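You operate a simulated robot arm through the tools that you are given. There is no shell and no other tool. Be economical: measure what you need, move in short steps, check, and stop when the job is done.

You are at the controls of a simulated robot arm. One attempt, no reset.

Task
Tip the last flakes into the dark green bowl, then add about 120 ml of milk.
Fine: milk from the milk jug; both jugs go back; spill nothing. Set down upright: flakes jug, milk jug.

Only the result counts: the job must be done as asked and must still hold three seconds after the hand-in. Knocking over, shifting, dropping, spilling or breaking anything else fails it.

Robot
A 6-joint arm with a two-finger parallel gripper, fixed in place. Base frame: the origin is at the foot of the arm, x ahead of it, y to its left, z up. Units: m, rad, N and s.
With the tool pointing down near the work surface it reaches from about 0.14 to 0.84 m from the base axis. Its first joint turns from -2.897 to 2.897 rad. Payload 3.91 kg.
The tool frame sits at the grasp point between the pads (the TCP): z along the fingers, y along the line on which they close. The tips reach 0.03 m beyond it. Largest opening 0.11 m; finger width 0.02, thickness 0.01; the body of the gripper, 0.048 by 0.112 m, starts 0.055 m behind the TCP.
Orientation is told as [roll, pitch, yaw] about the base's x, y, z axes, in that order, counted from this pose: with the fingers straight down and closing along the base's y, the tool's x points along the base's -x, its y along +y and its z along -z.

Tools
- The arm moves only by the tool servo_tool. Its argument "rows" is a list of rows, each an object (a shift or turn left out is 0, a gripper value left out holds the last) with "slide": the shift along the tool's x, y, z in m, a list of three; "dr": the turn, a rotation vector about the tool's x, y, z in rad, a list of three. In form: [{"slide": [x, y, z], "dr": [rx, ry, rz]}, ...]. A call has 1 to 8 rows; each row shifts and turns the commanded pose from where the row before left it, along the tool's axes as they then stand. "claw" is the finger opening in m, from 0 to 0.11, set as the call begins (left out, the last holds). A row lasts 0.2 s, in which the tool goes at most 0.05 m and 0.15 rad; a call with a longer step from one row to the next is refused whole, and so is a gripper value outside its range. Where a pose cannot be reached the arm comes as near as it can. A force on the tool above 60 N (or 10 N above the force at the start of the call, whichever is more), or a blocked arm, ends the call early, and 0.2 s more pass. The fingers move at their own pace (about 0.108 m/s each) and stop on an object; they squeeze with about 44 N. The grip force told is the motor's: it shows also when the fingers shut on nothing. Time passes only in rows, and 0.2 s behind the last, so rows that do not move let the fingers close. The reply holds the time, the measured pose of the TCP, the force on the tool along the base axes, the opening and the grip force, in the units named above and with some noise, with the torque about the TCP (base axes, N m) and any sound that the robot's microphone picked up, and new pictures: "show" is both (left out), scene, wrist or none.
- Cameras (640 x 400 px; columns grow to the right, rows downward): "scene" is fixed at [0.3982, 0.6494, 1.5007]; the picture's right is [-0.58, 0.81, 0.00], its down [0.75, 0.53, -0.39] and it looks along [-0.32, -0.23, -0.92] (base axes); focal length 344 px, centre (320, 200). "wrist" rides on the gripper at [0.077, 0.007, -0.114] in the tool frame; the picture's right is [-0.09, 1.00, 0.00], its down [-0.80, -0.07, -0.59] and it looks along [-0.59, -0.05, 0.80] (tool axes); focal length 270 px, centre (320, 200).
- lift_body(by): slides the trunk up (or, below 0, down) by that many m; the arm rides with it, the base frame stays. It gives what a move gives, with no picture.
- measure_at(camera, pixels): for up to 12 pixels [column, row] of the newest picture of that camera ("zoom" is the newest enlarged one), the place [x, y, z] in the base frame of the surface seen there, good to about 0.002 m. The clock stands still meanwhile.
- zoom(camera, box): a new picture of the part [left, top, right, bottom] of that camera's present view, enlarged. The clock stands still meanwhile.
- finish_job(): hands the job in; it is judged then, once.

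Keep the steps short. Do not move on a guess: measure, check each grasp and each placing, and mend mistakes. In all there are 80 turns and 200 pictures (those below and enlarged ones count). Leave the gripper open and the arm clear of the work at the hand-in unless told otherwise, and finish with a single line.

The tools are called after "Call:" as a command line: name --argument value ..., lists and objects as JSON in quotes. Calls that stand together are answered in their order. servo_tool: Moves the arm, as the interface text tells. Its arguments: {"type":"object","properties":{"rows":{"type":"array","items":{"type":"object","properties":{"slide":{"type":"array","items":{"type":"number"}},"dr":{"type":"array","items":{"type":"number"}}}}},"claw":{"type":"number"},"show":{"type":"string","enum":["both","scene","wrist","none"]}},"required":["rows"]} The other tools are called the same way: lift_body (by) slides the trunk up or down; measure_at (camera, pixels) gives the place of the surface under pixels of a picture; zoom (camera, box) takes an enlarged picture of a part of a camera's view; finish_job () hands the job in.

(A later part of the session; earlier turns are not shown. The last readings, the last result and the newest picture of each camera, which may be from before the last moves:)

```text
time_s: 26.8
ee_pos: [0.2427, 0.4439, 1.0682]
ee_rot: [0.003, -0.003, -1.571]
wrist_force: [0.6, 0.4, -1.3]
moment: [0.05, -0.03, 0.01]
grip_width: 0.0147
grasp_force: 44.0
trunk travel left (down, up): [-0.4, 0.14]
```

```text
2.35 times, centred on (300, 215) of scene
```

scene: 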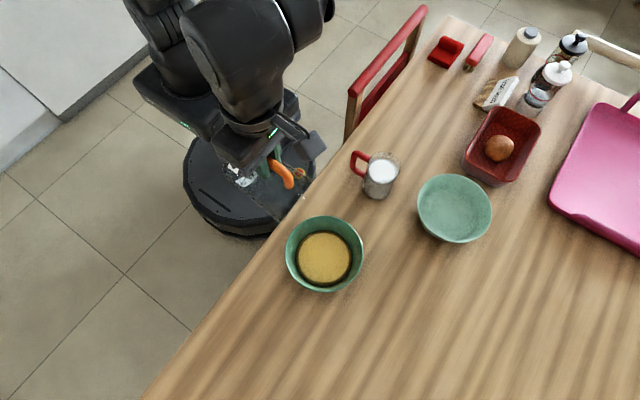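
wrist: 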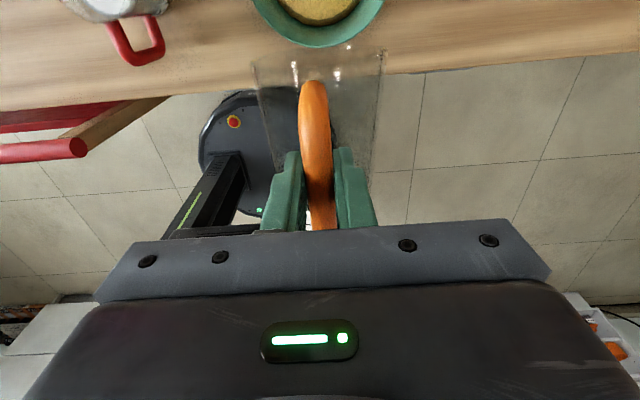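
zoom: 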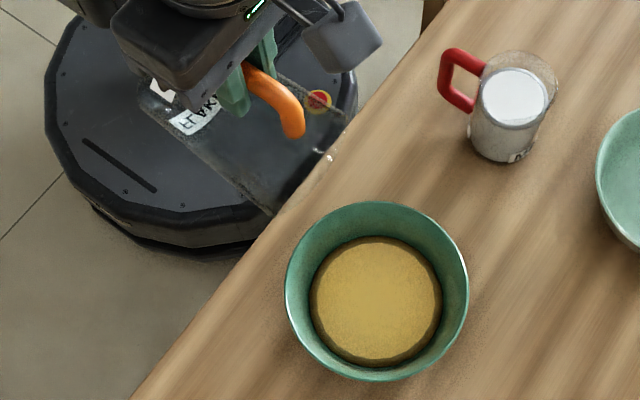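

Jug is empty and the flakes are all in the bowl. Untilting back upright (8 rows now, rest next).

Call:
servo_tool --rows '[{"dr": [0, 0.149, 0]}, {"dr": [0, 0.149, 0]}, {"dr": [0, 0.149, 0]}, {"dr": [0, 0.149, 0]}, {"dr": [0, 0.149, 0]}, {"dr": [0, 0.149, 0]}, {"dr": [0, 0.149, 0]}, {"dr": [0, 0.149, 0]}]' --show "none"

Call:
servo_tool --rows '[{"dr": [0, 0.127, 0]}, {"dr": [0, 0.127, 0]}, {"dr": [0, 0.127, 0]}, {}]'

```text
time_s: 28.6
ee_pos: [0.2415, 0.4441, 1.0692]
ee_rot: [0.002, 1.185, -1.571]
wrist_force: [0.2, 0.7, -1.0]
moment: [-0.05, -0.02, -0.04]
grip_width: 0.0147
grasp_force: 44.1
trunk travel left (down, up): [-0.4, 0.14]
```

```text
time_s: 29.6
ee_pos: [0.2421, 0.4441, 1.0674]
ee_rot: [0.495, 1.567, -1.075]
wrist_force: [-0.1, 0.2, -0.6]
moment: [-0.07, -0.01, 0.0]
grip_width: 0.0147
grasp_force: 44.7
trunk travel left (down, up): [-0.4, 0.14]
```

scene: 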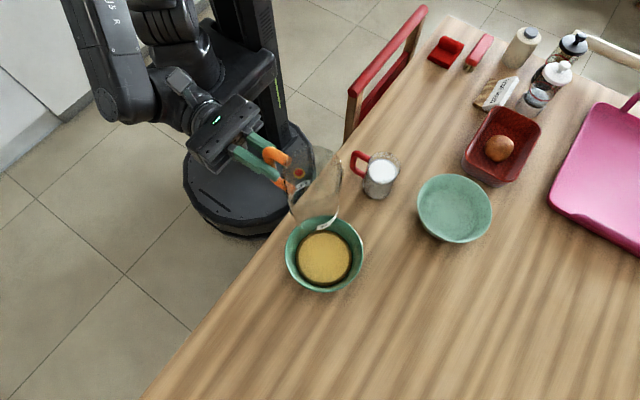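
wrist: 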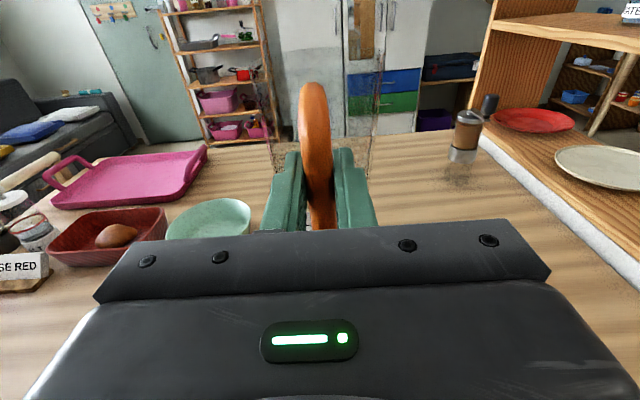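

Upright again, grip unchanged. Move back over its spot: x to 0.466, y to 0.465, and start down to z≈0.93.

Call:
servo_tool --rows '[{"slide": [0, 0.035, 0.004]}, {"slide": [0, 0.045, 0.004]}, {"slide": [0, 0.045, 0.004]}, {"slide": [0, 0.045, 0.004]}, {"slide": [0, 0.035, 0.004]}, {"slide": [-0.03, 0.019, 0.001]}, {"slide": [-0.045, 0, 0]}, {"slide": [-0.045, 0, 0]}]' --show "none"

Call:
servo_tool --rows '[{"slide": [-0.045, 0, 0]}, {"slide": [-0.035, 0, 0]}, {}]'

```text
time_s: 31.4
ee_pos: [0.468, 0.4651, 0.9474]
ee_rot: [0.349, 1.567, -1.222]
wrist_force: [1.2, 0.6, -1.4]
moment: [-0.07, 0.03, -0.02]
grip_width: 0.0144
grasp_force: 44.0
trunk travel left (down, up): [-0.4, 0.14]
```

```text
time_s: 32.2
ee_pos: [0.4671, 0.4652, 0.8693]
ee_rot: [0.365, 1.568, -1.207]
wrist_force: [-0.3, -0.2, -1.2]
moment: [-0.04, 0.01, -0.02]
grip_width: 0.0146
grasp_force: 43.8
trunk travel left (down, up): [-0.4, 0.14]
```

scene: 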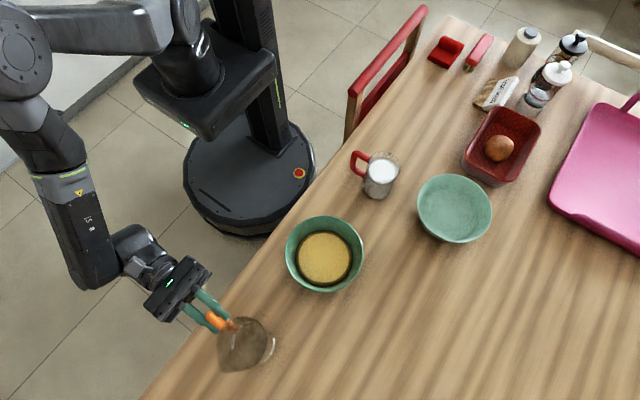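
wrist: 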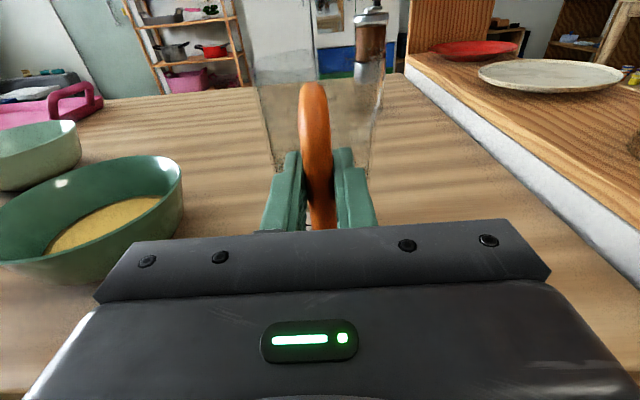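

Right over its spot. Lower the last 39 mm gently to z≈0.83.

Call:
servo_tool --rows '[{"slide": [-0.015, -0.001, 0]}, {"slide": [-0.012, 0, 0]}, {"slide": [-0.006, 0, 0]}, {"slide": [-0.004, 0, 0]}, {"slide": [-0.002, 0, 0]}, {}]' --show "scene"

```text
time_s: 33.6
ee_pos: [0.4671, 0.4641, 0.8331]
ee_rot: [1.919, 1.568, 0.348]
wrist_force: [3.0, -0.3, 16.6]
moment: [1.23, 0.09, -0.05]
grip_width: 0.0145
grasp_force: 43.7
trunk travel left (down, up): [-0.4, 0.14]
```

scene: 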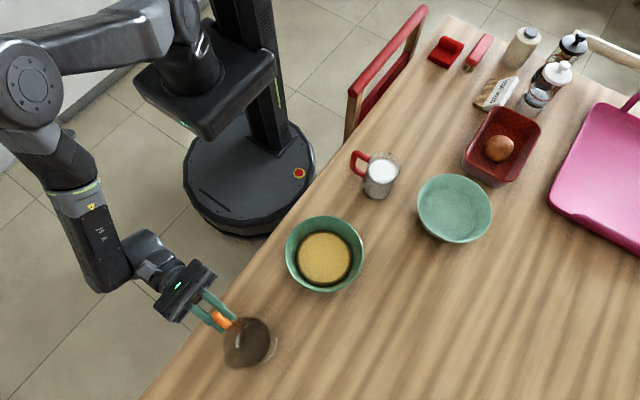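

Contact felt (16.6 N up). I'll relieve it by 2 mm and then open.

Call:
servo_tool --rows '[{"slide": [0.002, 0, 0]}, {}]' --show "wrist"

```text
time_s: 34.2
ee_pos: [0.4653, 0.4639, 0.8322]
ee_rot: [0.463, 1.566, -1.105]
wrist_force: [2.6, 0.4, 11.2]
moment: [0.91, 0.0, -0.13]
grip_width: 0.0146
grasp_force: 43.7
trunk travel left (down, up): [-0.4, 0.14]
```

wrist: 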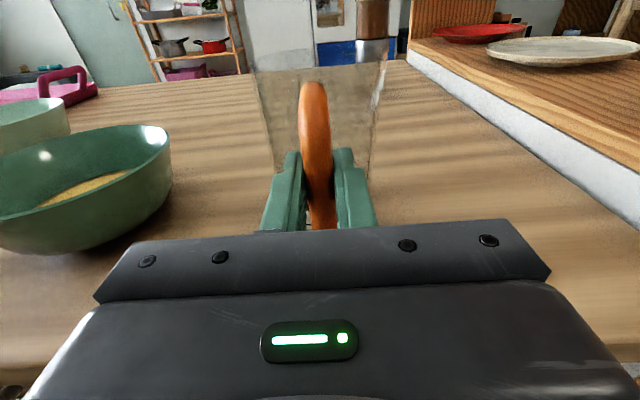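

Still 11 N; up 3 mm more, then open slowly wide.

Call:
servo_tool --rows '[{"slide": [0.003, 0, 0]}, {}]' --show "none"

```text
time_s: 34.8
ee_pos: [0.4648, 0.4638, 0.8324]
ee_rot: [-0.025, 1.565, -1.596]
wrist_force: [0.6, -0.4, -1.5]
moment: [-0.08, 0.04, 0.0]
grip_width: 0.0146
grasp_force: 44.2
trunk travel left (down, up): [-0.4, 0.14]
```

Force is back to the free weight, so it is just at the surface. Lower 1 mm and open.

Call:
servo_tool --rows '[{"slide": [-0.0012, 0, 0]}, {}]' --show "none"

Call:
servo_tool --rows '[{}, {}, {}]' --claw 0.08

```text
time_s: 35.4
ee_pos: [0.4653, 0.4651, 0.8322]
ee_rot: [0.252, 1.567, -1.32]
wrist_force: [0.7, -0.5, -0.3]
moment: [-0.08, 0.0, 0.0]
grip_width: 0.0148
grasp_force: 43.6
trunk travel left (down, up): [-0.4, 0.14]
```

```text
time_s: 36.2
ee_pos: [0.4648, 0.4645, 0.8332]
ee_rot: [0.333, 1.567, -1.239]
wrist_force: [-0.9, 0.1, -0.3]
moment: [0.0, -0.02, 0.0]
grip_width: 0.0798
grasp_force: 0.1
trunk travel left (down, up): [-0.4, 0.14]
```

scene: 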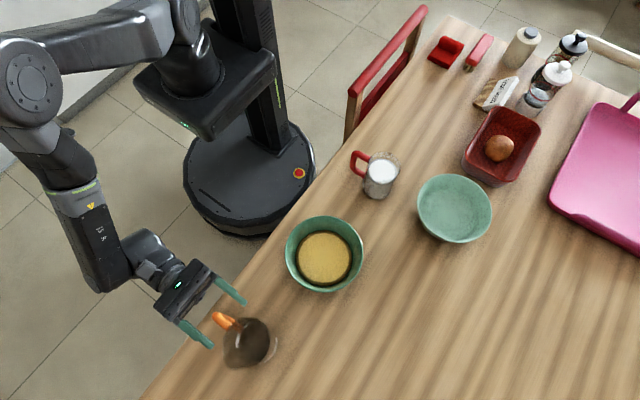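
wrist: 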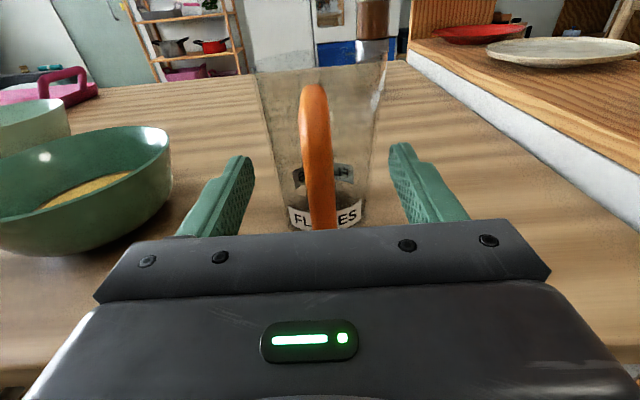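

The flakes jug stands upright at its place. Retreat 0.13 m, rise, and swing to the milk jug (x≈0.036).

Call:
servo_tool --rows '[{"slide": [0, 0, -0.03]}, {"slide": [0, 0, -0.045]}, {"slide": [0, 0, -0.045]}, {"slide": [0.04, -0.02, 0]}, {"slide": [0.03, -0.04, 0]}, {"slide": [0.015, -0.047, 0]}, {"slide": [0, -0.05, 0]}, {"slide": [0, -0.05, 0]}]' --show "none"

Call:
servo_tool --rows '[{"slide": [0, -0.05, 0]}, {"slide": [0, -0.05, 0]}, {"slide": [0, -0.05, 0]}, {"slide": [0, -0.042, 0]}, {"slide": [0, -0.03, 0]}]'

```text
time_s: 38.0
ee_pos: [0.2572, 0.3454, 0.9186]
ee_rot: [0.324, 1.568, -1.245]
wrist_force: [0.1, 0.7, 0.8]
moment: [-0.03, 0.03, 0.01]
grip_width: 0.0803
grasp_force: 0.1
trunk travel left (down, up): [-0.4, 0.14]
```

```text
time_s: 39.2
ee_pos: [0.0411, 0.3557, 0.9271]
ee_rot: [0.295, 1.565, -1.276]
wrist_force: [0.4, 0.3, -0.7]
moment: [-0.02, 0.0, 0.03]
grip_width: 0.0801
grasp_force: 0.0
out of reach, approached as far as the arm can: row 4, 5
trunk travel left (down, up): [-0.4, 0.14]
```

scene: 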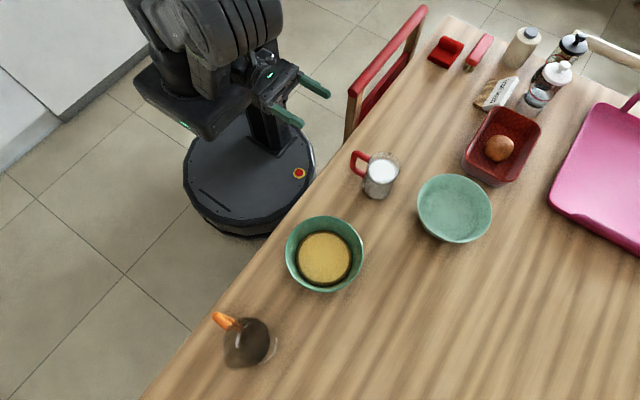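
wrist: 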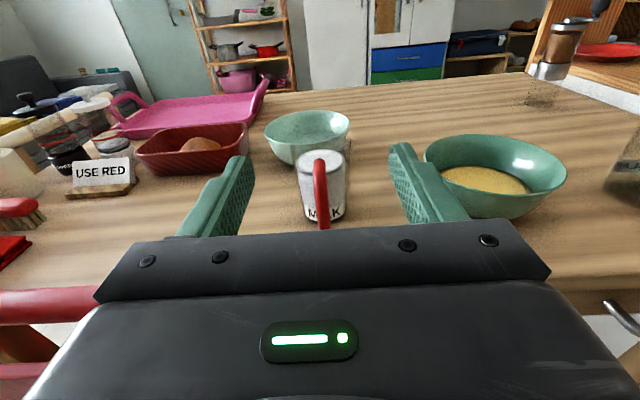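

"MILK" is confirmed, and it's centred at (322,185). Zoom and measure handle and rim.

Call:
zoom --camera "wrist" --box '[270, 130, 380, 240]'

Call:
measure_at --camera "wrist" --pixels '[[319, 165], [320, 180], [322, 200], [323, 220], [314, 185], [327, 185], [322, 160], [310, 212], [337, 212], [319, 155], [335, 165], [305, 165]]'

```text
3.64 times, centred on (325, 185) of wrist
```

zoom: 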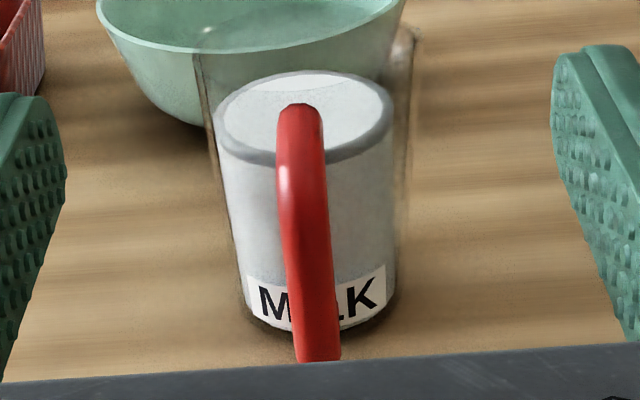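

```text
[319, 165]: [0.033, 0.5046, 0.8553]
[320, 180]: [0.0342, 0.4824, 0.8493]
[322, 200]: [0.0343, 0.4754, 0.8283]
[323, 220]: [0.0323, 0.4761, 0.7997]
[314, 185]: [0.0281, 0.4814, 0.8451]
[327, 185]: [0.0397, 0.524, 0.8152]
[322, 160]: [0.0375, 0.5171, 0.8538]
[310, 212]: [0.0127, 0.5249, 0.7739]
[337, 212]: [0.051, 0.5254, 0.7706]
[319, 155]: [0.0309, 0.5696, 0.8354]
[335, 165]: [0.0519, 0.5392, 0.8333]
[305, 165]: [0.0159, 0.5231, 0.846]
```

Handle bar centre ≈(0.0335, 0.482), bar z 0.79–0.853; milk level z≈0.8345. To judge 120 ml I also want the bowl's inner profile, so I'll measure across the light bowl (same shape) and the flakes level in the dark one.

Call:
zoom --camera "scene" --box '[275, 205, 375, 300]'

Call:
measure_at --camera "scene" --pixels '[[421, 208], [425, 208], [429, 208], [434, 208], [440, 208], [447, 208], [455, 208], [463, 208], [470, 208], [476, 208], [482, 208], [487, 208]]'

Call:
measure_at --camera "scene" --pixels '[[292, 258], [297, 258], [301, 258], [310, 258], [324, 258], [338, 258], [346, 258], [350, 258], [353, 258], [356, 258], [325, 236], [325, 280]]'

```text
4.21 times, centred on (325, 252) of scene
```

zoom: 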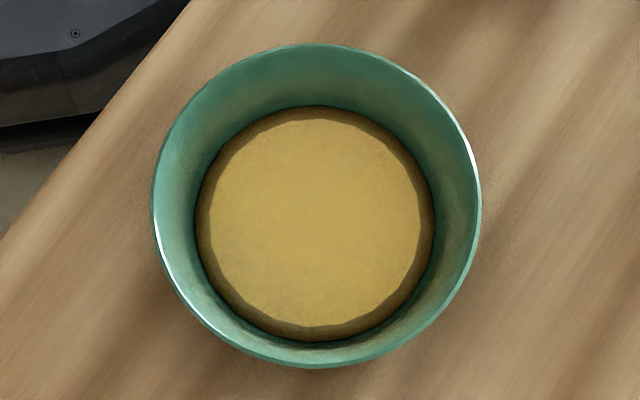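

```text
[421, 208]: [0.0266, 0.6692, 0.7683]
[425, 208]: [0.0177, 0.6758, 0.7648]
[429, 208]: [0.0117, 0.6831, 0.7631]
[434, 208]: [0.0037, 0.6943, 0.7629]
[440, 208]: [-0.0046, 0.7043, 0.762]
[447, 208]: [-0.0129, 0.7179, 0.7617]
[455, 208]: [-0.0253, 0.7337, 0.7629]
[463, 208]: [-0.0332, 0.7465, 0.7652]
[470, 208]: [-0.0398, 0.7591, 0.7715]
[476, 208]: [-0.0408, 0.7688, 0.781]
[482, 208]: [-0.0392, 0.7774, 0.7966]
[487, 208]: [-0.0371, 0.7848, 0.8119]
```

```text
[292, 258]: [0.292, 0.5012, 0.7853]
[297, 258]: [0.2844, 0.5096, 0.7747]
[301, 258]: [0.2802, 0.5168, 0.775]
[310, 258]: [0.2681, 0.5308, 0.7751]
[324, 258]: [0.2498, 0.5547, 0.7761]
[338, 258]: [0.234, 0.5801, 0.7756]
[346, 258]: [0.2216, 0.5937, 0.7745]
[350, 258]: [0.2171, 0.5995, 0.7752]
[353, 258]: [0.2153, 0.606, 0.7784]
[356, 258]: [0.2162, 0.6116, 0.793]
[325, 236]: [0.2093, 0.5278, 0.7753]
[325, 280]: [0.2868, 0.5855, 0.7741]
```

I've the bowl profile (flakes ≈0.7755; +120 ml should bring the level to ≈0.785). Now the milk disc's edges, for its radius in the jug.

Call:
measure_at --camera "wrist" --pixels '[[297, 161], [299, 161], [301, 161], [340, 160], [342, 160], [344, 160], [346, 160], [322, 150], [322, 152], [332, 172], [332, 174], [335, 167]]'

Call:
measure_at --camera "scene" --pixels '[[368, 172], [370, 172], [372, 172], [394, 171], [396, 171], [398, 171], [382, 159], [382, 161], [382, 181], [382, 183], [382, 185], [399, 166]]'

```text
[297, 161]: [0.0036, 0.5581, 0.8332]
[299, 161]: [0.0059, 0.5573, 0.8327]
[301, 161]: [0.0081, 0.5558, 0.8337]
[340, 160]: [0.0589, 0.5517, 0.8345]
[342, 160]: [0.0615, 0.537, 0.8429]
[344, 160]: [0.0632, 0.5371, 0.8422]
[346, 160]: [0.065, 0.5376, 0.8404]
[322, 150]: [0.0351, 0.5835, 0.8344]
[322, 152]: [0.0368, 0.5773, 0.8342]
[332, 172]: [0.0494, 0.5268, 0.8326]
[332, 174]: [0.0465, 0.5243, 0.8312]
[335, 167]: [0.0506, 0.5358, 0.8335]
```

```text
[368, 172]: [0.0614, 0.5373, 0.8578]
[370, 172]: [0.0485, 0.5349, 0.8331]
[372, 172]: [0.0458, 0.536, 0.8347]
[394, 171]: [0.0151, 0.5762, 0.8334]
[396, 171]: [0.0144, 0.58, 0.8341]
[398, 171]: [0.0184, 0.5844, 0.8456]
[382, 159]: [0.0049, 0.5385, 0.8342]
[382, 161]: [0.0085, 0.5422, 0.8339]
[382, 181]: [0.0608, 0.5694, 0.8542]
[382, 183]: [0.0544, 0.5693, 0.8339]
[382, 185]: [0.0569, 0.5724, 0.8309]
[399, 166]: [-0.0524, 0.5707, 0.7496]
```

Milk radius ≈0.0315 m, so 120 ml ≈ 39 mm level drop in the jug. Now go to (0.0335, 0.405, 0.822) in front of the handle.

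Call:
servo_tool --rows '[{"slide": [0, 0, 0.03]}, {"slide": [0, -0.0076, 0.02]}, {"slide": [-0.035, 0, 0]}, {"slide": [-0.035, 0, 0]}, {"slide": [-0.035, 0, 0]}, {}]'

```text
time_s: 40.6
ee_pos: [0.0513, 0.4037, 0.8216]
ee_rot: [0.186, 1.563, -1.381]
wrist_force: [0.4, 0.7, 0.1]
moment: [0.03, 0.04, 0.02]
grip_width: 0.0801
grasp_force: 0.1
out of reach, approached as far as the arm can: row 2, 5
trunk travel left (down, up): [-0.4, 0.14]
```

scene: 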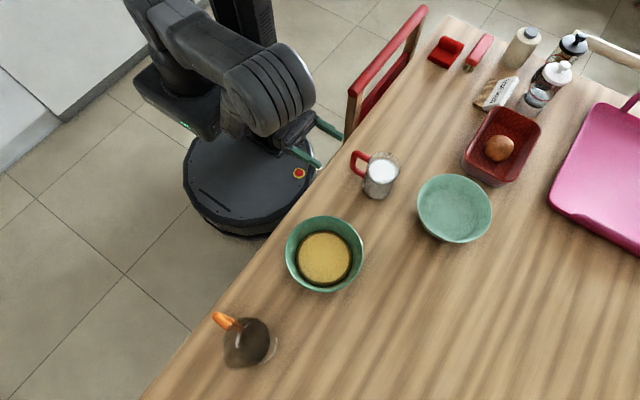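
wrist: 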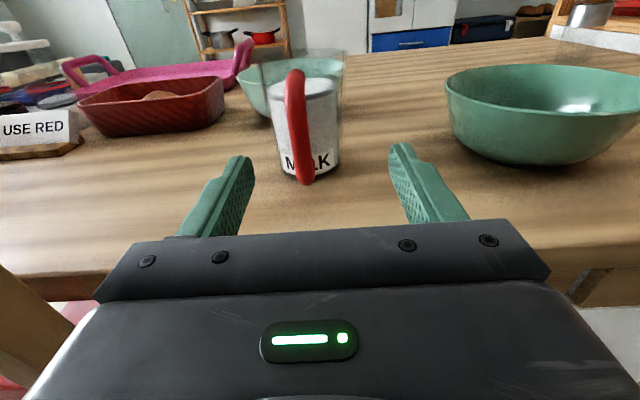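

The arm is limited this close in: x is 0.051 instead of 0.034. Tips are still short of the handle, so I'll advance 2.5 cm and shift x there.

Call:
servo_tool --rows '[{"slide": [0, 0, 0.025]}, {"slide": [0, -0.009, 0]}, {"slide": [0, -0.0085, 0]}, {}]'

```text
time_s: 41.6
ee_pos: [0.0497, 0.4238, 0.8208]
ee_rot: [0.32, 1.566, -1.244]
wrist_force: [0.1, -0.2, -0.6]
moment: [-0.03, 0.02, 0.0]
grip_width: 0.0799
grasp_force: 0.0
out of reach, approached as far as the arm can: row 1, 2, 3
trunk travel left (down, up): [-0.4, 0.14]
```

scene: 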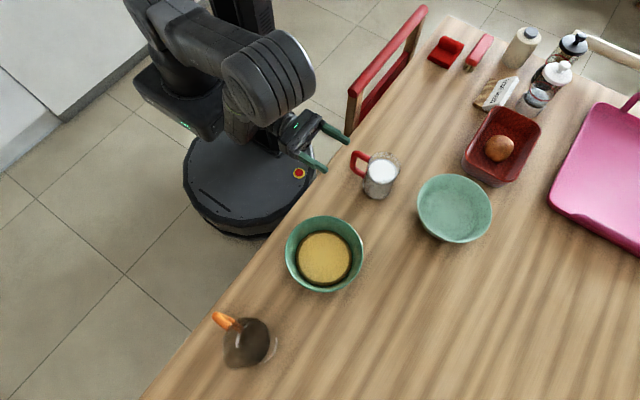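
wrist: 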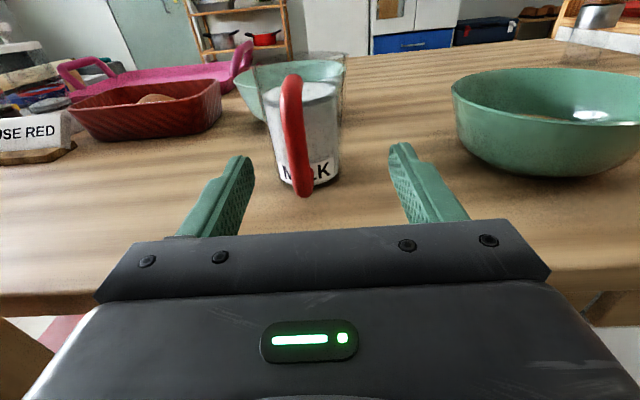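

The elbow seems folded to its limit. Raising the trunk by 0.14 m lengthens the shoulder–wrist distance; fingers are clear of everything above, so do that.

Call:
lift_body --by 0.14

Call:
servo_tool --rows '[{"slide": [-0.04, -0.008, 0]}, {"slide": [-0.04, -0.008, 0]}, {"slide": [-0.04, 0, 0]}, {"slide": [-0.019, 0, 0]}, {}]'

```text
time_s: 43.3
ee_pos: [0.0517, 0.4223, 0.9597]
ee_rot: [0.348, 1.566, -1.217]
wrist_force: [-0.2, -0.2, -0.1]
moment: [0.03, 0.01, 0.01]
grip_width: 0.0798
grasp_force: 0.1
trunk travel left (down, up): [-0.54, 0.0]
```

```text
time_s: 44.5
ee_pos: [0.048, 0.4257, 0.8216]
ee_rot: [0.213, 1.565, -1.349]
wrist_force: [-0.3, -0.7, -0.4]
moment: [-0.01, -0.02, 0.01]
grip_width: 0.08
grasp_force: 0.1
out of reach, approached as far as the arm can: row 1, 2
trunk travel left (down, up): [-0.54, 0.0]
```

scene: 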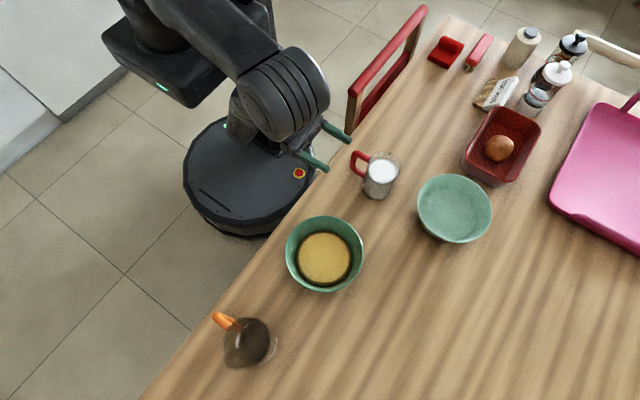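
wrist: 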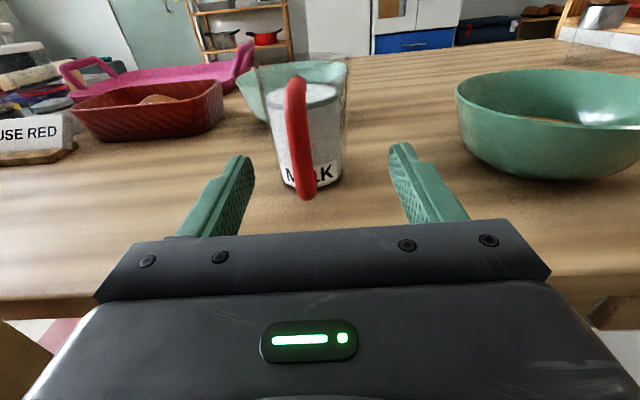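

The limit seems to come from pointing straight out so near the base axis. Yawing the tool 0.24 rad (handle is a round bar) lines up the approach from exactly where I am: (0.047, 0.426) toward the bar at (0.0335, 0.482).

Call:
servo_tool --rows '[{"dr": [0.12, 0, 0]}, {"dr": [0.12, 0, 0]}, {}]'

```text
time_s: 45.3
ee_pos: [0.0468, 0.4227, 0.823]
ee_rot: [0.243, 1.568, -1.081]
wrist_force: [0.6, -0.9, 0.2]
moment: [0.03, -0.01, 0.02]
grip_width: 0.0799
grasp_force: 0.0
trunk travel left (down, up): [-0.54, 0.0]
```

scene: 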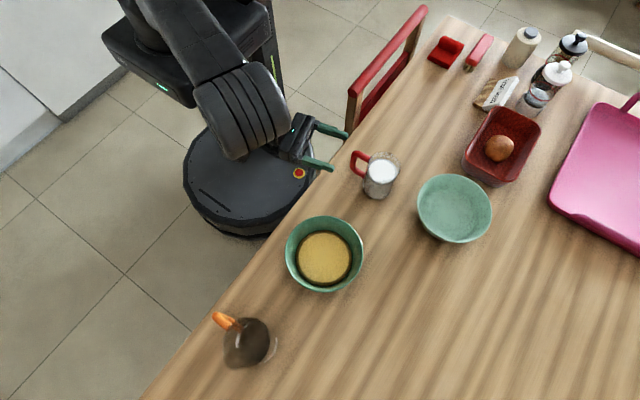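
wrist: 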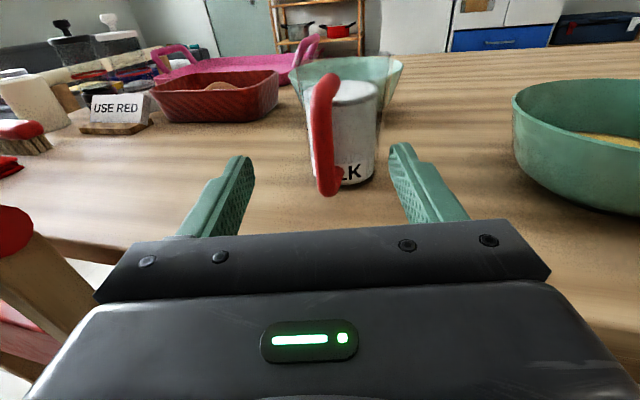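

Reachable now and the handle is between the fingers. Advance 0.058 m along the tool.

Call:
servo_tool --rows '[{"slide": [0, 0.001, 0.025]}, {"slide": [0, 0, 0.02]}, {"slide": [0, 0, 0.013]}, {}]'

Call:
measure_at --camera "wrist" --pixels '[[318, 110], [320, 140], [322, 170], [325, 200]]'

```text
time_s: 46.3
ee_pos: [0.0341, 0.4803, 0.8224]
ee_rot: [0.206, 1.568, -1.117]
wrist_force: [-0.6, 0.9, 0.1]
moment: [-0.01, 0.04, -0.03]
grip_width: 0.08
grasp_force: 0.0
trunk travel left (down, up): [-0.54, 0.0]
```

scene: 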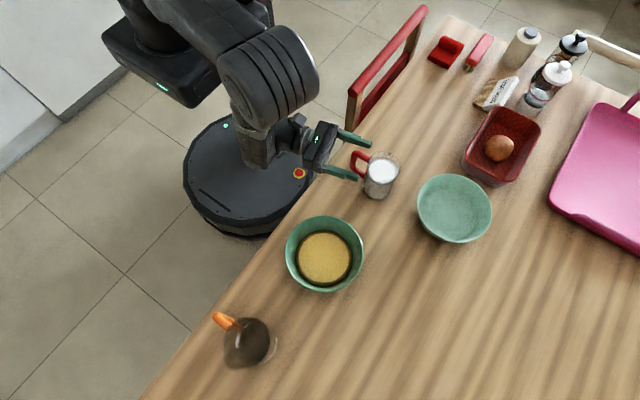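
wrist: 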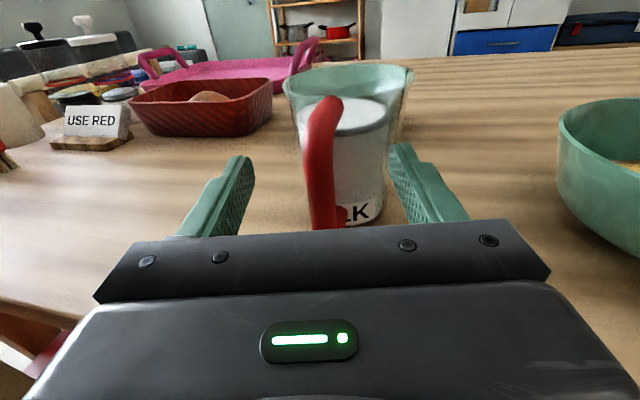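

```text
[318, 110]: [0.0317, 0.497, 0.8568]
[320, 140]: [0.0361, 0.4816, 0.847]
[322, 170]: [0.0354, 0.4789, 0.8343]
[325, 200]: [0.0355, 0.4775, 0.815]
```

The bar is at the TCP and fingertips clear the body by ~9 mm. Close.

Call:
servo_tool --rows '[{}, {}, {}, {}]' --claw 0 --show "wrist"

Call:
servo_tool --rows '[{"slide": [0.004, 0, 0]}, {"slide": [0.008, 0, 0]}, {"slide": [0.01, 0, 0]}, {"slide": [0.008, 0, 0]}, {}]'

```text
time_s: 47.3
ee_pos: [0.0343, 0.4806, 0.821]
ee_rot: [0.161, 1.567, -1.165]
wrist_force: [-0.2, 0.4, 0.3]
moment: [0.04, 0.02, -0.02]
grip_width: 0.0144
grasp_force: 43.8
trunk travel left (down, up): [-0.54, 0.0]
```

wrist: 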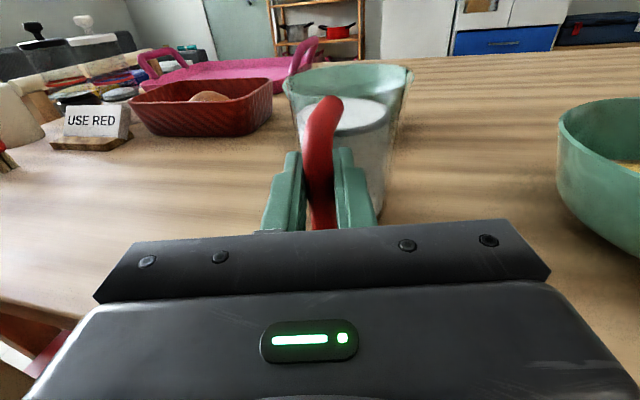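

```text
time_s: 48.5
ee_pos: [0.0349, 0.4794, 0.8522]
ee_rot: [0.043, 1.568, -1.285]
wrist_force: [-0.4, 0.7, -3.0]
moment: [-0.22, 0.0, 0.01]
grip_width: 0.0146
grasp_force: 44.2
trunk travel left (down, up): [-0.54, 0.0]
```

scene: 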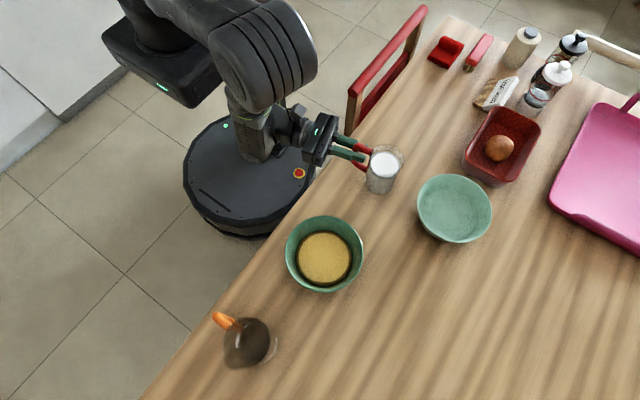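
wrist: 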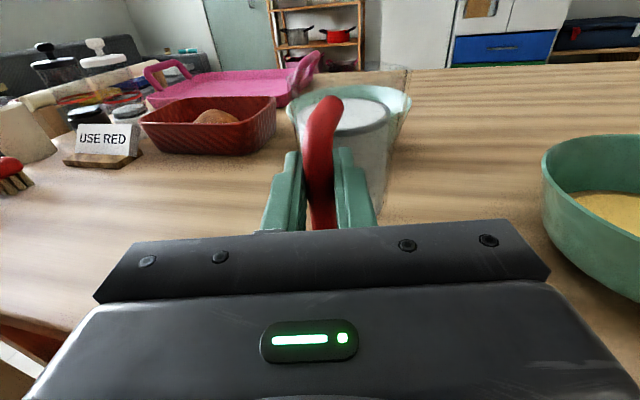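

Milk jug lifted with no sag (≈3 N). Now carry it gently, upright, at z≈0.93 to the bowl, with the lip ending near (0.25, 0.52).

Call:
servo_tool --rows '[{"slide": [0.035, 0, 0]}, {"slide": [0.04, 0.0154, -0.0096]}, {"slide": [0.003, 0.0289, -0.018]}, {"slide": [0, 0.0347, -0.0215]}, {"slide": [0, 0.0347, -0.0215]}, {"slide": [0, 0.0347, -0.0215]}, {"slide": [0, 0.0289, -0.018]}, {"slide": [0, 0.0154, -0.0096]}]' --show "none"

Call:
servo_tool --rows '[{}, {}]'

```text
time_s: 50.3
ee_pos: [0.251, 0.411, 0.9307]
ee_rot: [0.086, 1.566, -1.236]
wrist_force: [-0.9, -0.1, -3.6]
moment: [-0.23, -0.01, 0.01]
grip_width: 0.0146
grasp_force: 43.9
trunk travel left (down, up): [-0.54, 0.0]
```

```text
time_s: 50.9
ee_pos: [0.2504, 0.4113, 0.9307]
ee_rot: [0.067, 1.567, -1.256]
wrist_force: [0.2, 0.1, -3.3]
moment: [-0.25, 0.01, 0.01]
grip_width: 0.0148
grasp_force: 43.9
trunk travel left (down, up): [-0.54, 0.0]
```

scene: 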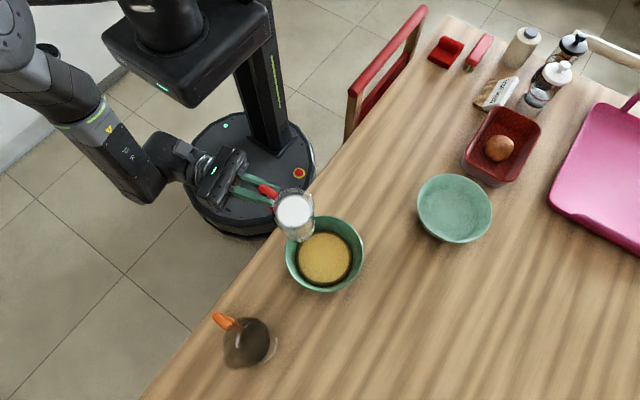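
wrist: 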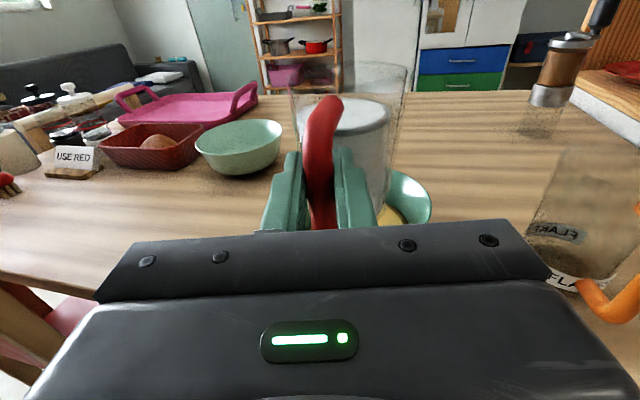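

Over the bowl's near half, upright. I'll zoom to verify the rim/spout position and record the milk level before the pour.

Call:
zoom --camera "scene" --box '[250, 170, 350, 260]'

Call:
measure_at --camera "scene" --pixels '[[294, 210], [290, 206], [298, 214], [294, 205], [290, 213]]'

Call:
zoom --camera "wrist" --box '[260, 40, 440, 200]'

```text
4.44 times, centred on (300, 215) of scene
```

zoom: 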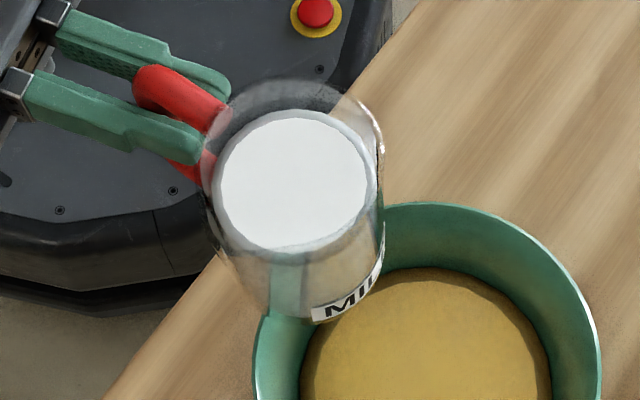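

```text
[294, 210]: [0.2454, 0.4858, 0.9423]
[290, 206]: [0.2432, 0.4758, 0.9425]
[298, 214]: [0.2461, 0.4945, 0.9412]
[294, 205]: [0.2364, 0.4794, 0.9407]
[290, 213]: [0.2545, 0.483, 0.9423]
```

```text
2.50 times, centred on (350, 120) of wrist
```

zoom: 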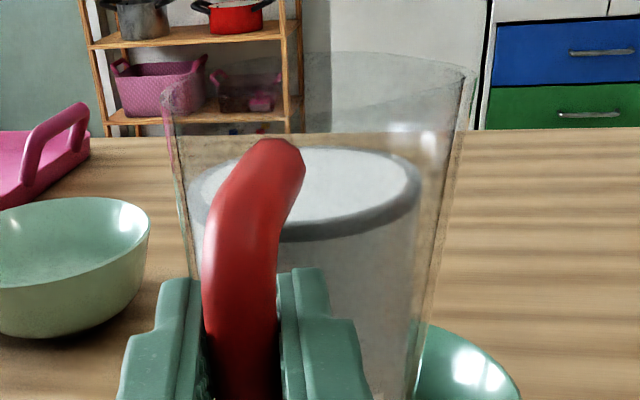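

Level now is 11 mm above the TCP height (target after the pour: about 28 mm below). The rim is ~29 mm above the milk, so flow should start near 40°. First tilt 0.55 rad about the lip.

Call:
servo_tool --rows '[{"slide": [0.01547, -0.00112, -0.00444], "dr": [0, -0.1333, 0.0336]}, {"slide": [0.01547, -0.00112, -0.00444], "dr": [0, -0.1333, 0.0336]}, {"slide": [0.01547, -0.00112, -0.00444], "dr": [0, -0.1333, 0.0336]}, {"slide": [0.01547, -0.00112, -0.00444], "dr": [0, -0.1333, 0.0336]}, {}]'

Call:
zoom --camera "scene" --box '[250, 170, 370, 300]'

```text
time_s: 52.1
ee_pos: [0.2509, 0.4064, 0.9941]
ee_rot: [-0.242, 1.015, -1.57]
wrist_force: [-0.1, -1.3, -2.5]
moment: [-0.11, -0.02, 0.0]
grip_width: 0.0146
grasp_force: 44.1
trunk travel left (down, up): [-0.54, 0.0]
```

scene: 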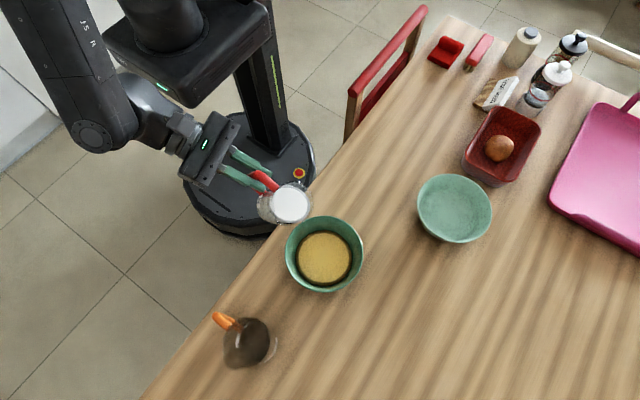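
wrist: 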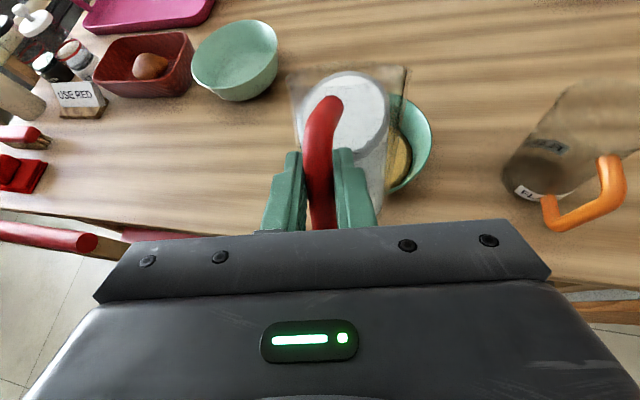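

```text
3.08 times, centred on (310, 235) of scene
```

zoom: 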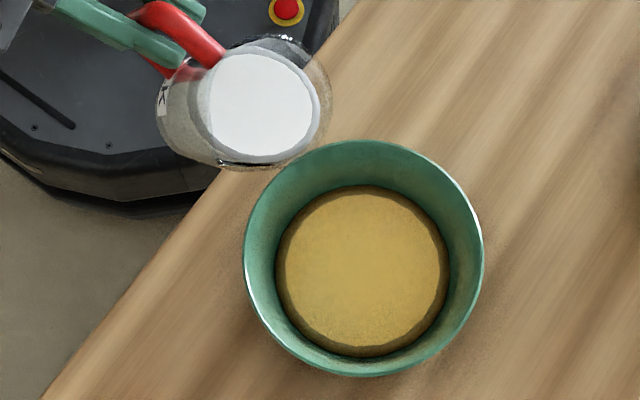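

No milk at the lip yet. Lower by 0.047, tilt 0.1 more, then lower 0.02 so the lip is at z≈0.905.

Call:
servo_tool --rows '[{"slide": [-0.02, 0.003, 0.0119]}, {"slide": [-0.02, 0.003, 0.0119]}, {"slide": [0.0112, -0.00086, -0.0034], "dr": [0, -0.097, 0.02455]}, {"slide": [-0.0159, 0.003, 0.0117]}, {}]'

Call:
zoom --camera "scene" --box '[250, 170, 370, 300]'

```text
time_s: 53.3
ee_pos: [0.2495, 0.4098, 0.9388]
ee_rot: [-0.244, 0.918, -1.568]
wrist_force: [-0.3, 0.7, -2.7]
moment: [-0.11, -0.02, 0.01]
grip_width: 0.0146
grasp_force: 44.1
trunk travel left (down, up): [-0.54, 0.0]
```

scene: 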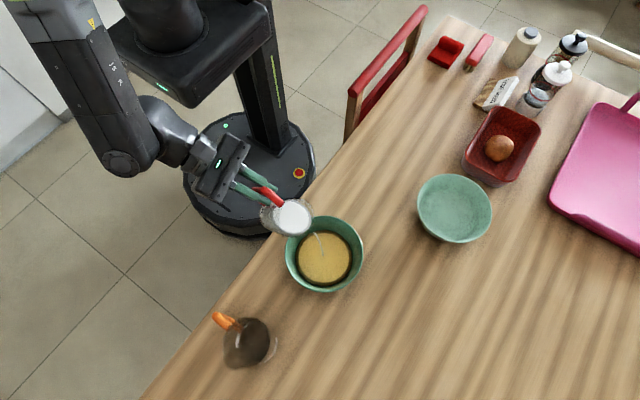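
wrist: 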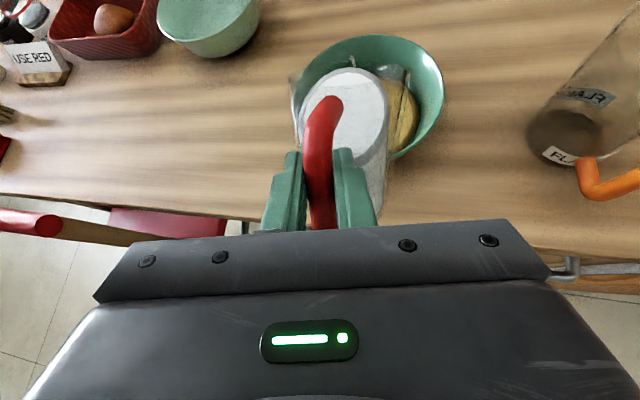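

```text
3.08 times, centred on (310, 235) of scene
```

zoom: 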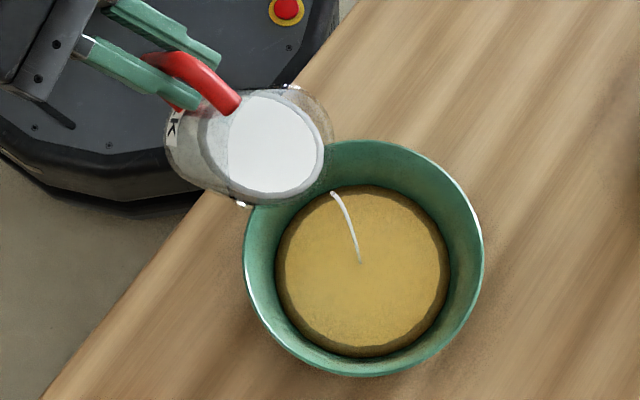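

A thin stream already lands in the bowl's middle. Continue: 0.2 rad more in small rows.

Call:
servo_tool --rows '[{"slide": [0.0056, -0.00047, -0.00185], "dr": [0, -0.0485, 0.0123]}, {"slide": [0.0056, -0.00047, -0.00185], "dr": [0, -0.0485, 0.0123]}, {"slide": [0.0056, -0.00047, -0.00185], "dr": [0, -0.0485, 0.0123]}, {"slide": [0.0056, -0.00047, -0.00185], "dr": [0, -0.0485, 0.0123]}, {}, {}]'

Call:
zoom --camera "scene" --box '[250, 170, 370, 300]'

```text
time_s: 54.7
ee_pos: [0.2509, 0.4181, 0.9599]
ee_rot: [-0.246, 0.717, -1.57]
wrist_force: [1.1, -0.1, -3.6]
moment: [-0.11, 0.04, -0.02]
grip_width: 0.0147
grasp_force: 44.2
trunk travel left (down, up): [-0.54, 0.0]
```

scene: 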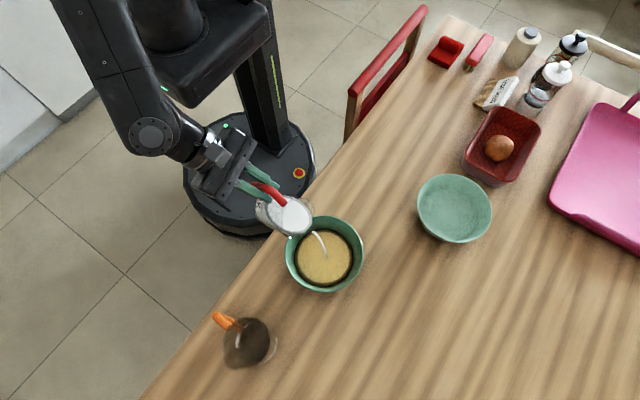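
wrist: 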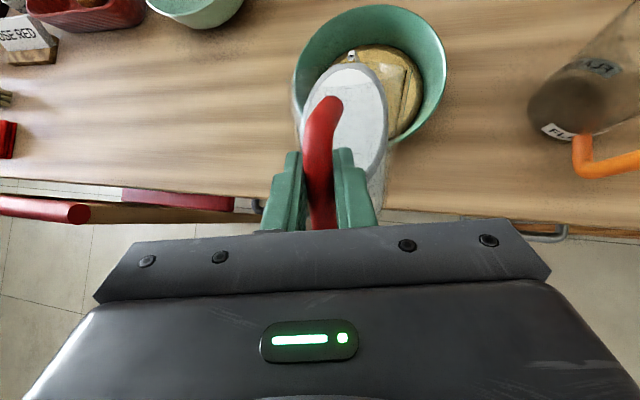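

```text
3.08 times, centred on (310, 235) of scene
```

zoom: 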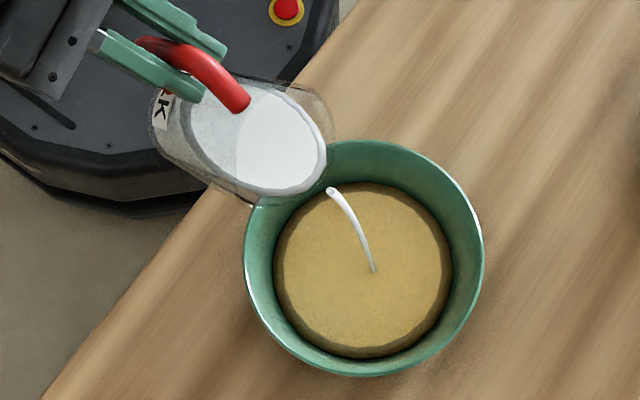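

Good flow. Hold ~1 s at 49° and read the bowl level.

Call:
servo_tool --rows '[{}, {}, {}, {}, {}]' --show "scene"

Call:
measure_at --camera "scene" --pixels '[[310, 262], [320, 270], [335, 272], [340, 262], [345, 255], [310, 270], [330, 275], [342, 250]]'

Call:
zoom --camera "scene" --box '[250, 170, 370, 300]'

```text
time_s: 55.9
ee_pos: [0.2501, 0.4192, 0.96]
ee_rot: [-0.246, 0.718, -1.571]
wrist_force: [0.2, -0.6, -3.1]
moment: [-0.06, 0.01, 0.0]
grip_width: 0.0145
grasp_force: 43.9
trunk travel left (down, up): [-0.54, 0.0]
```

scene: 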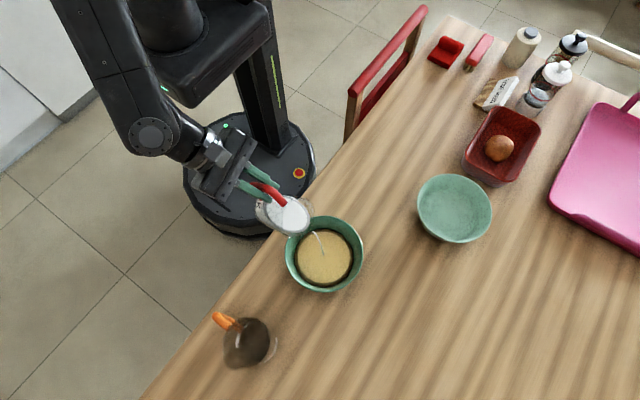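

```text
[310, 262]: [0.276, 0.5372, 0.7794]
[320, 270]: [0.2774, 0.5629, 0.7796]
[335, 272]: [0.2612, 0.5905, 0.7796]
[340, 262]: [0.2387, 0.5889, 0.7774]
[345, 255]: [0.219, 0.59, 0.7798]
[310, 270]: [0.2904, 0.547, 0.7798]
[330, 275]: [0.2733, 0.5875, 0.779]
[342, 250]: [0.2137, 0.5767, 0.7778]
```

```text
3.08 times, centred on (310, 235) of scene
```

zoom: 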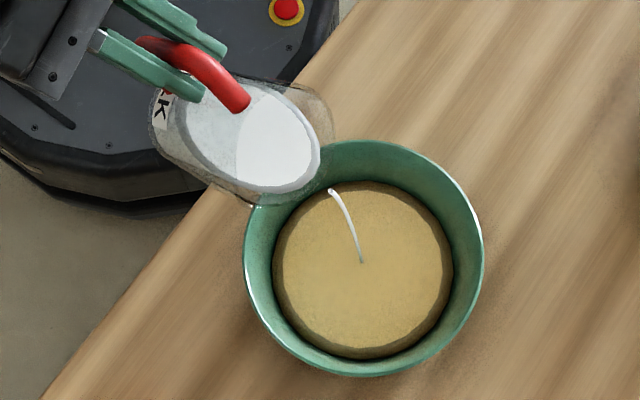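

Bowl has risen 3.9 mm (≈47 ml). Tilt another 0.16 rad and hold.

Call:
servo_tool --rows '[{"slide": [0.0045, -0.00037, -0.00148], "dr": [0, -0.0388, 0.0098]}, {"slide": [0.0045, -0.00037, -0.00148], "dr": [0, -0.0388, 0.0098]}, {"slide": [0.0045, -0.00037, -0.00148], "dr": [0, -0.0388, 0.0098]}, {"slide": [0.0045, -0.00037, -0.00148], "dr": [0, -0.0388, 0.0098]}, {}, {}, {}, {}]' --show "scene"

Call:
measure_at --camera "scene" --pixels '[[310, 262], [320, 270], [335, 272], [340, 262], [345, 255], [310, 270], [330, 275], [342, 250], [315, 275], [303, 262], [335, 265], [325, 265]]'

```text
time_s: 57.7
ee_pos: [0.2503, 0.4287, 0.9769]
ee_rot: [-0.246, 0.557, -1.571]
wrist_force: [0.6, 0.4, -2.4]
moment: [-0.02, -0.02, 0.0]
grip_width: 0.0147
grasp_force: 43.9
trunk travel left (down, up): [-0.54, 0.0]
```

scene: 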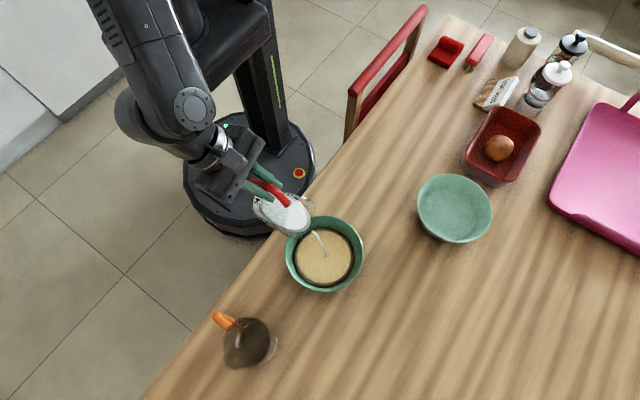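

```text
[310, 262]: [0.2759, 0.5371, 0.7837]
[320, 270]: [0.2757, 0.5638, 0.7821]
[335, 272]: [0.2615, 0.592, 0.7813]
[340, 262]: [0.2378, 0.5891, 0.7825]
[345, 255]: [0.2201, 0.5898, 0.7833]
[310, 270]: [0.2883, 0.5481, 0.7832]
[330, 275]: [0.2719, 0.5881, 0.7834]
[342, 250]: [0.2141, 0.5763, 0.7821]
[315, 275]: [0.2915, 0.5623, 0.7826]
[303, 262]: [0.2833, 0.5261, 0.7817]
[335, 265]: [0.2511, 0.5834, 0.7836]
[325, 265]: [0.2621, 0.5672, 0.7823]
```

Rise is 7.5 mm (≈96 ml) and still running. Tilt back 0.3 rad now to stop the flow, then raise 5 cm and come upright to read the jug level.

Call:
servo_tool --rows '[{"slide": [-0.016, 0.0018, 0.0072], "dr": [0, 0.1453, -0.0368]}, {"slide": [-0.016, 0.0018, 0.0072], "dr": [0, 0.1453, -0.0368]}, {"slide": [0.019, -0.004, -0.0158]}, {"slide": [0.019, -0.004, -0.0158]}, {"slide": [0.015, -0.003, -0.0125]}, {}]' --show "scene"

Call:
measure_at --camera "scene" --pixels '[[310, 262], [320, 270], [335, 272], [340, 262], [345, 255], [310, 270], [330, 275], [342, 250], [315, 275], [303, 262], [335, 265], [325, 265]]'

```text
time_s: 59.1
ee_pos: [0.25, 0.412, 1.0143]
ee_rot: [-0.247, 0.857, -1.571]
wrist_force: [-0.9, 0.2, -2.4]
moment: [-0.09, -0.03, -0.03]
grip_width: 0.0149
grasp_force: 43.9
trunk travel left (down, up): [-0.54, 0.0]
```

scene: 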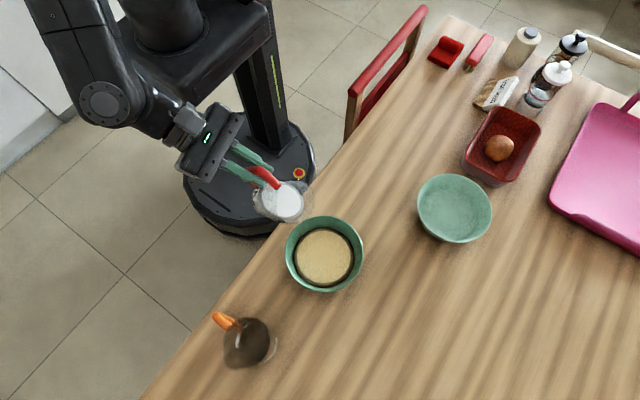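

```text
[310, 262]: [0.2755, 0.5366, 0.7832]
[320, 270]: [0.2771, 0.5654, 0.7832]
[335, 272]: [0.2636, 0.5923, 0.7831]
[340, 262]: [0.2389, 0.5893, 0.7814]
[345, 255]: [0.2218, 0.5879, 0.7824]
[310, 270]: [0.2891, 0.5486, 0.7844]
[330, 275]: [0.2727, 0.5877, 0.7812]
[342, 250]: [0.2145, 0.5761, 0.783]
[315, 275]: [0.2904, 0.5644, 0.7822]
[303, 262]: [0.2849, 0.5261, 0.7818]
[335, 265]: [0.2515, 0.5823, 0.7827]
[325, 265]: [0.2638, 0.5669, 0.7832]
```

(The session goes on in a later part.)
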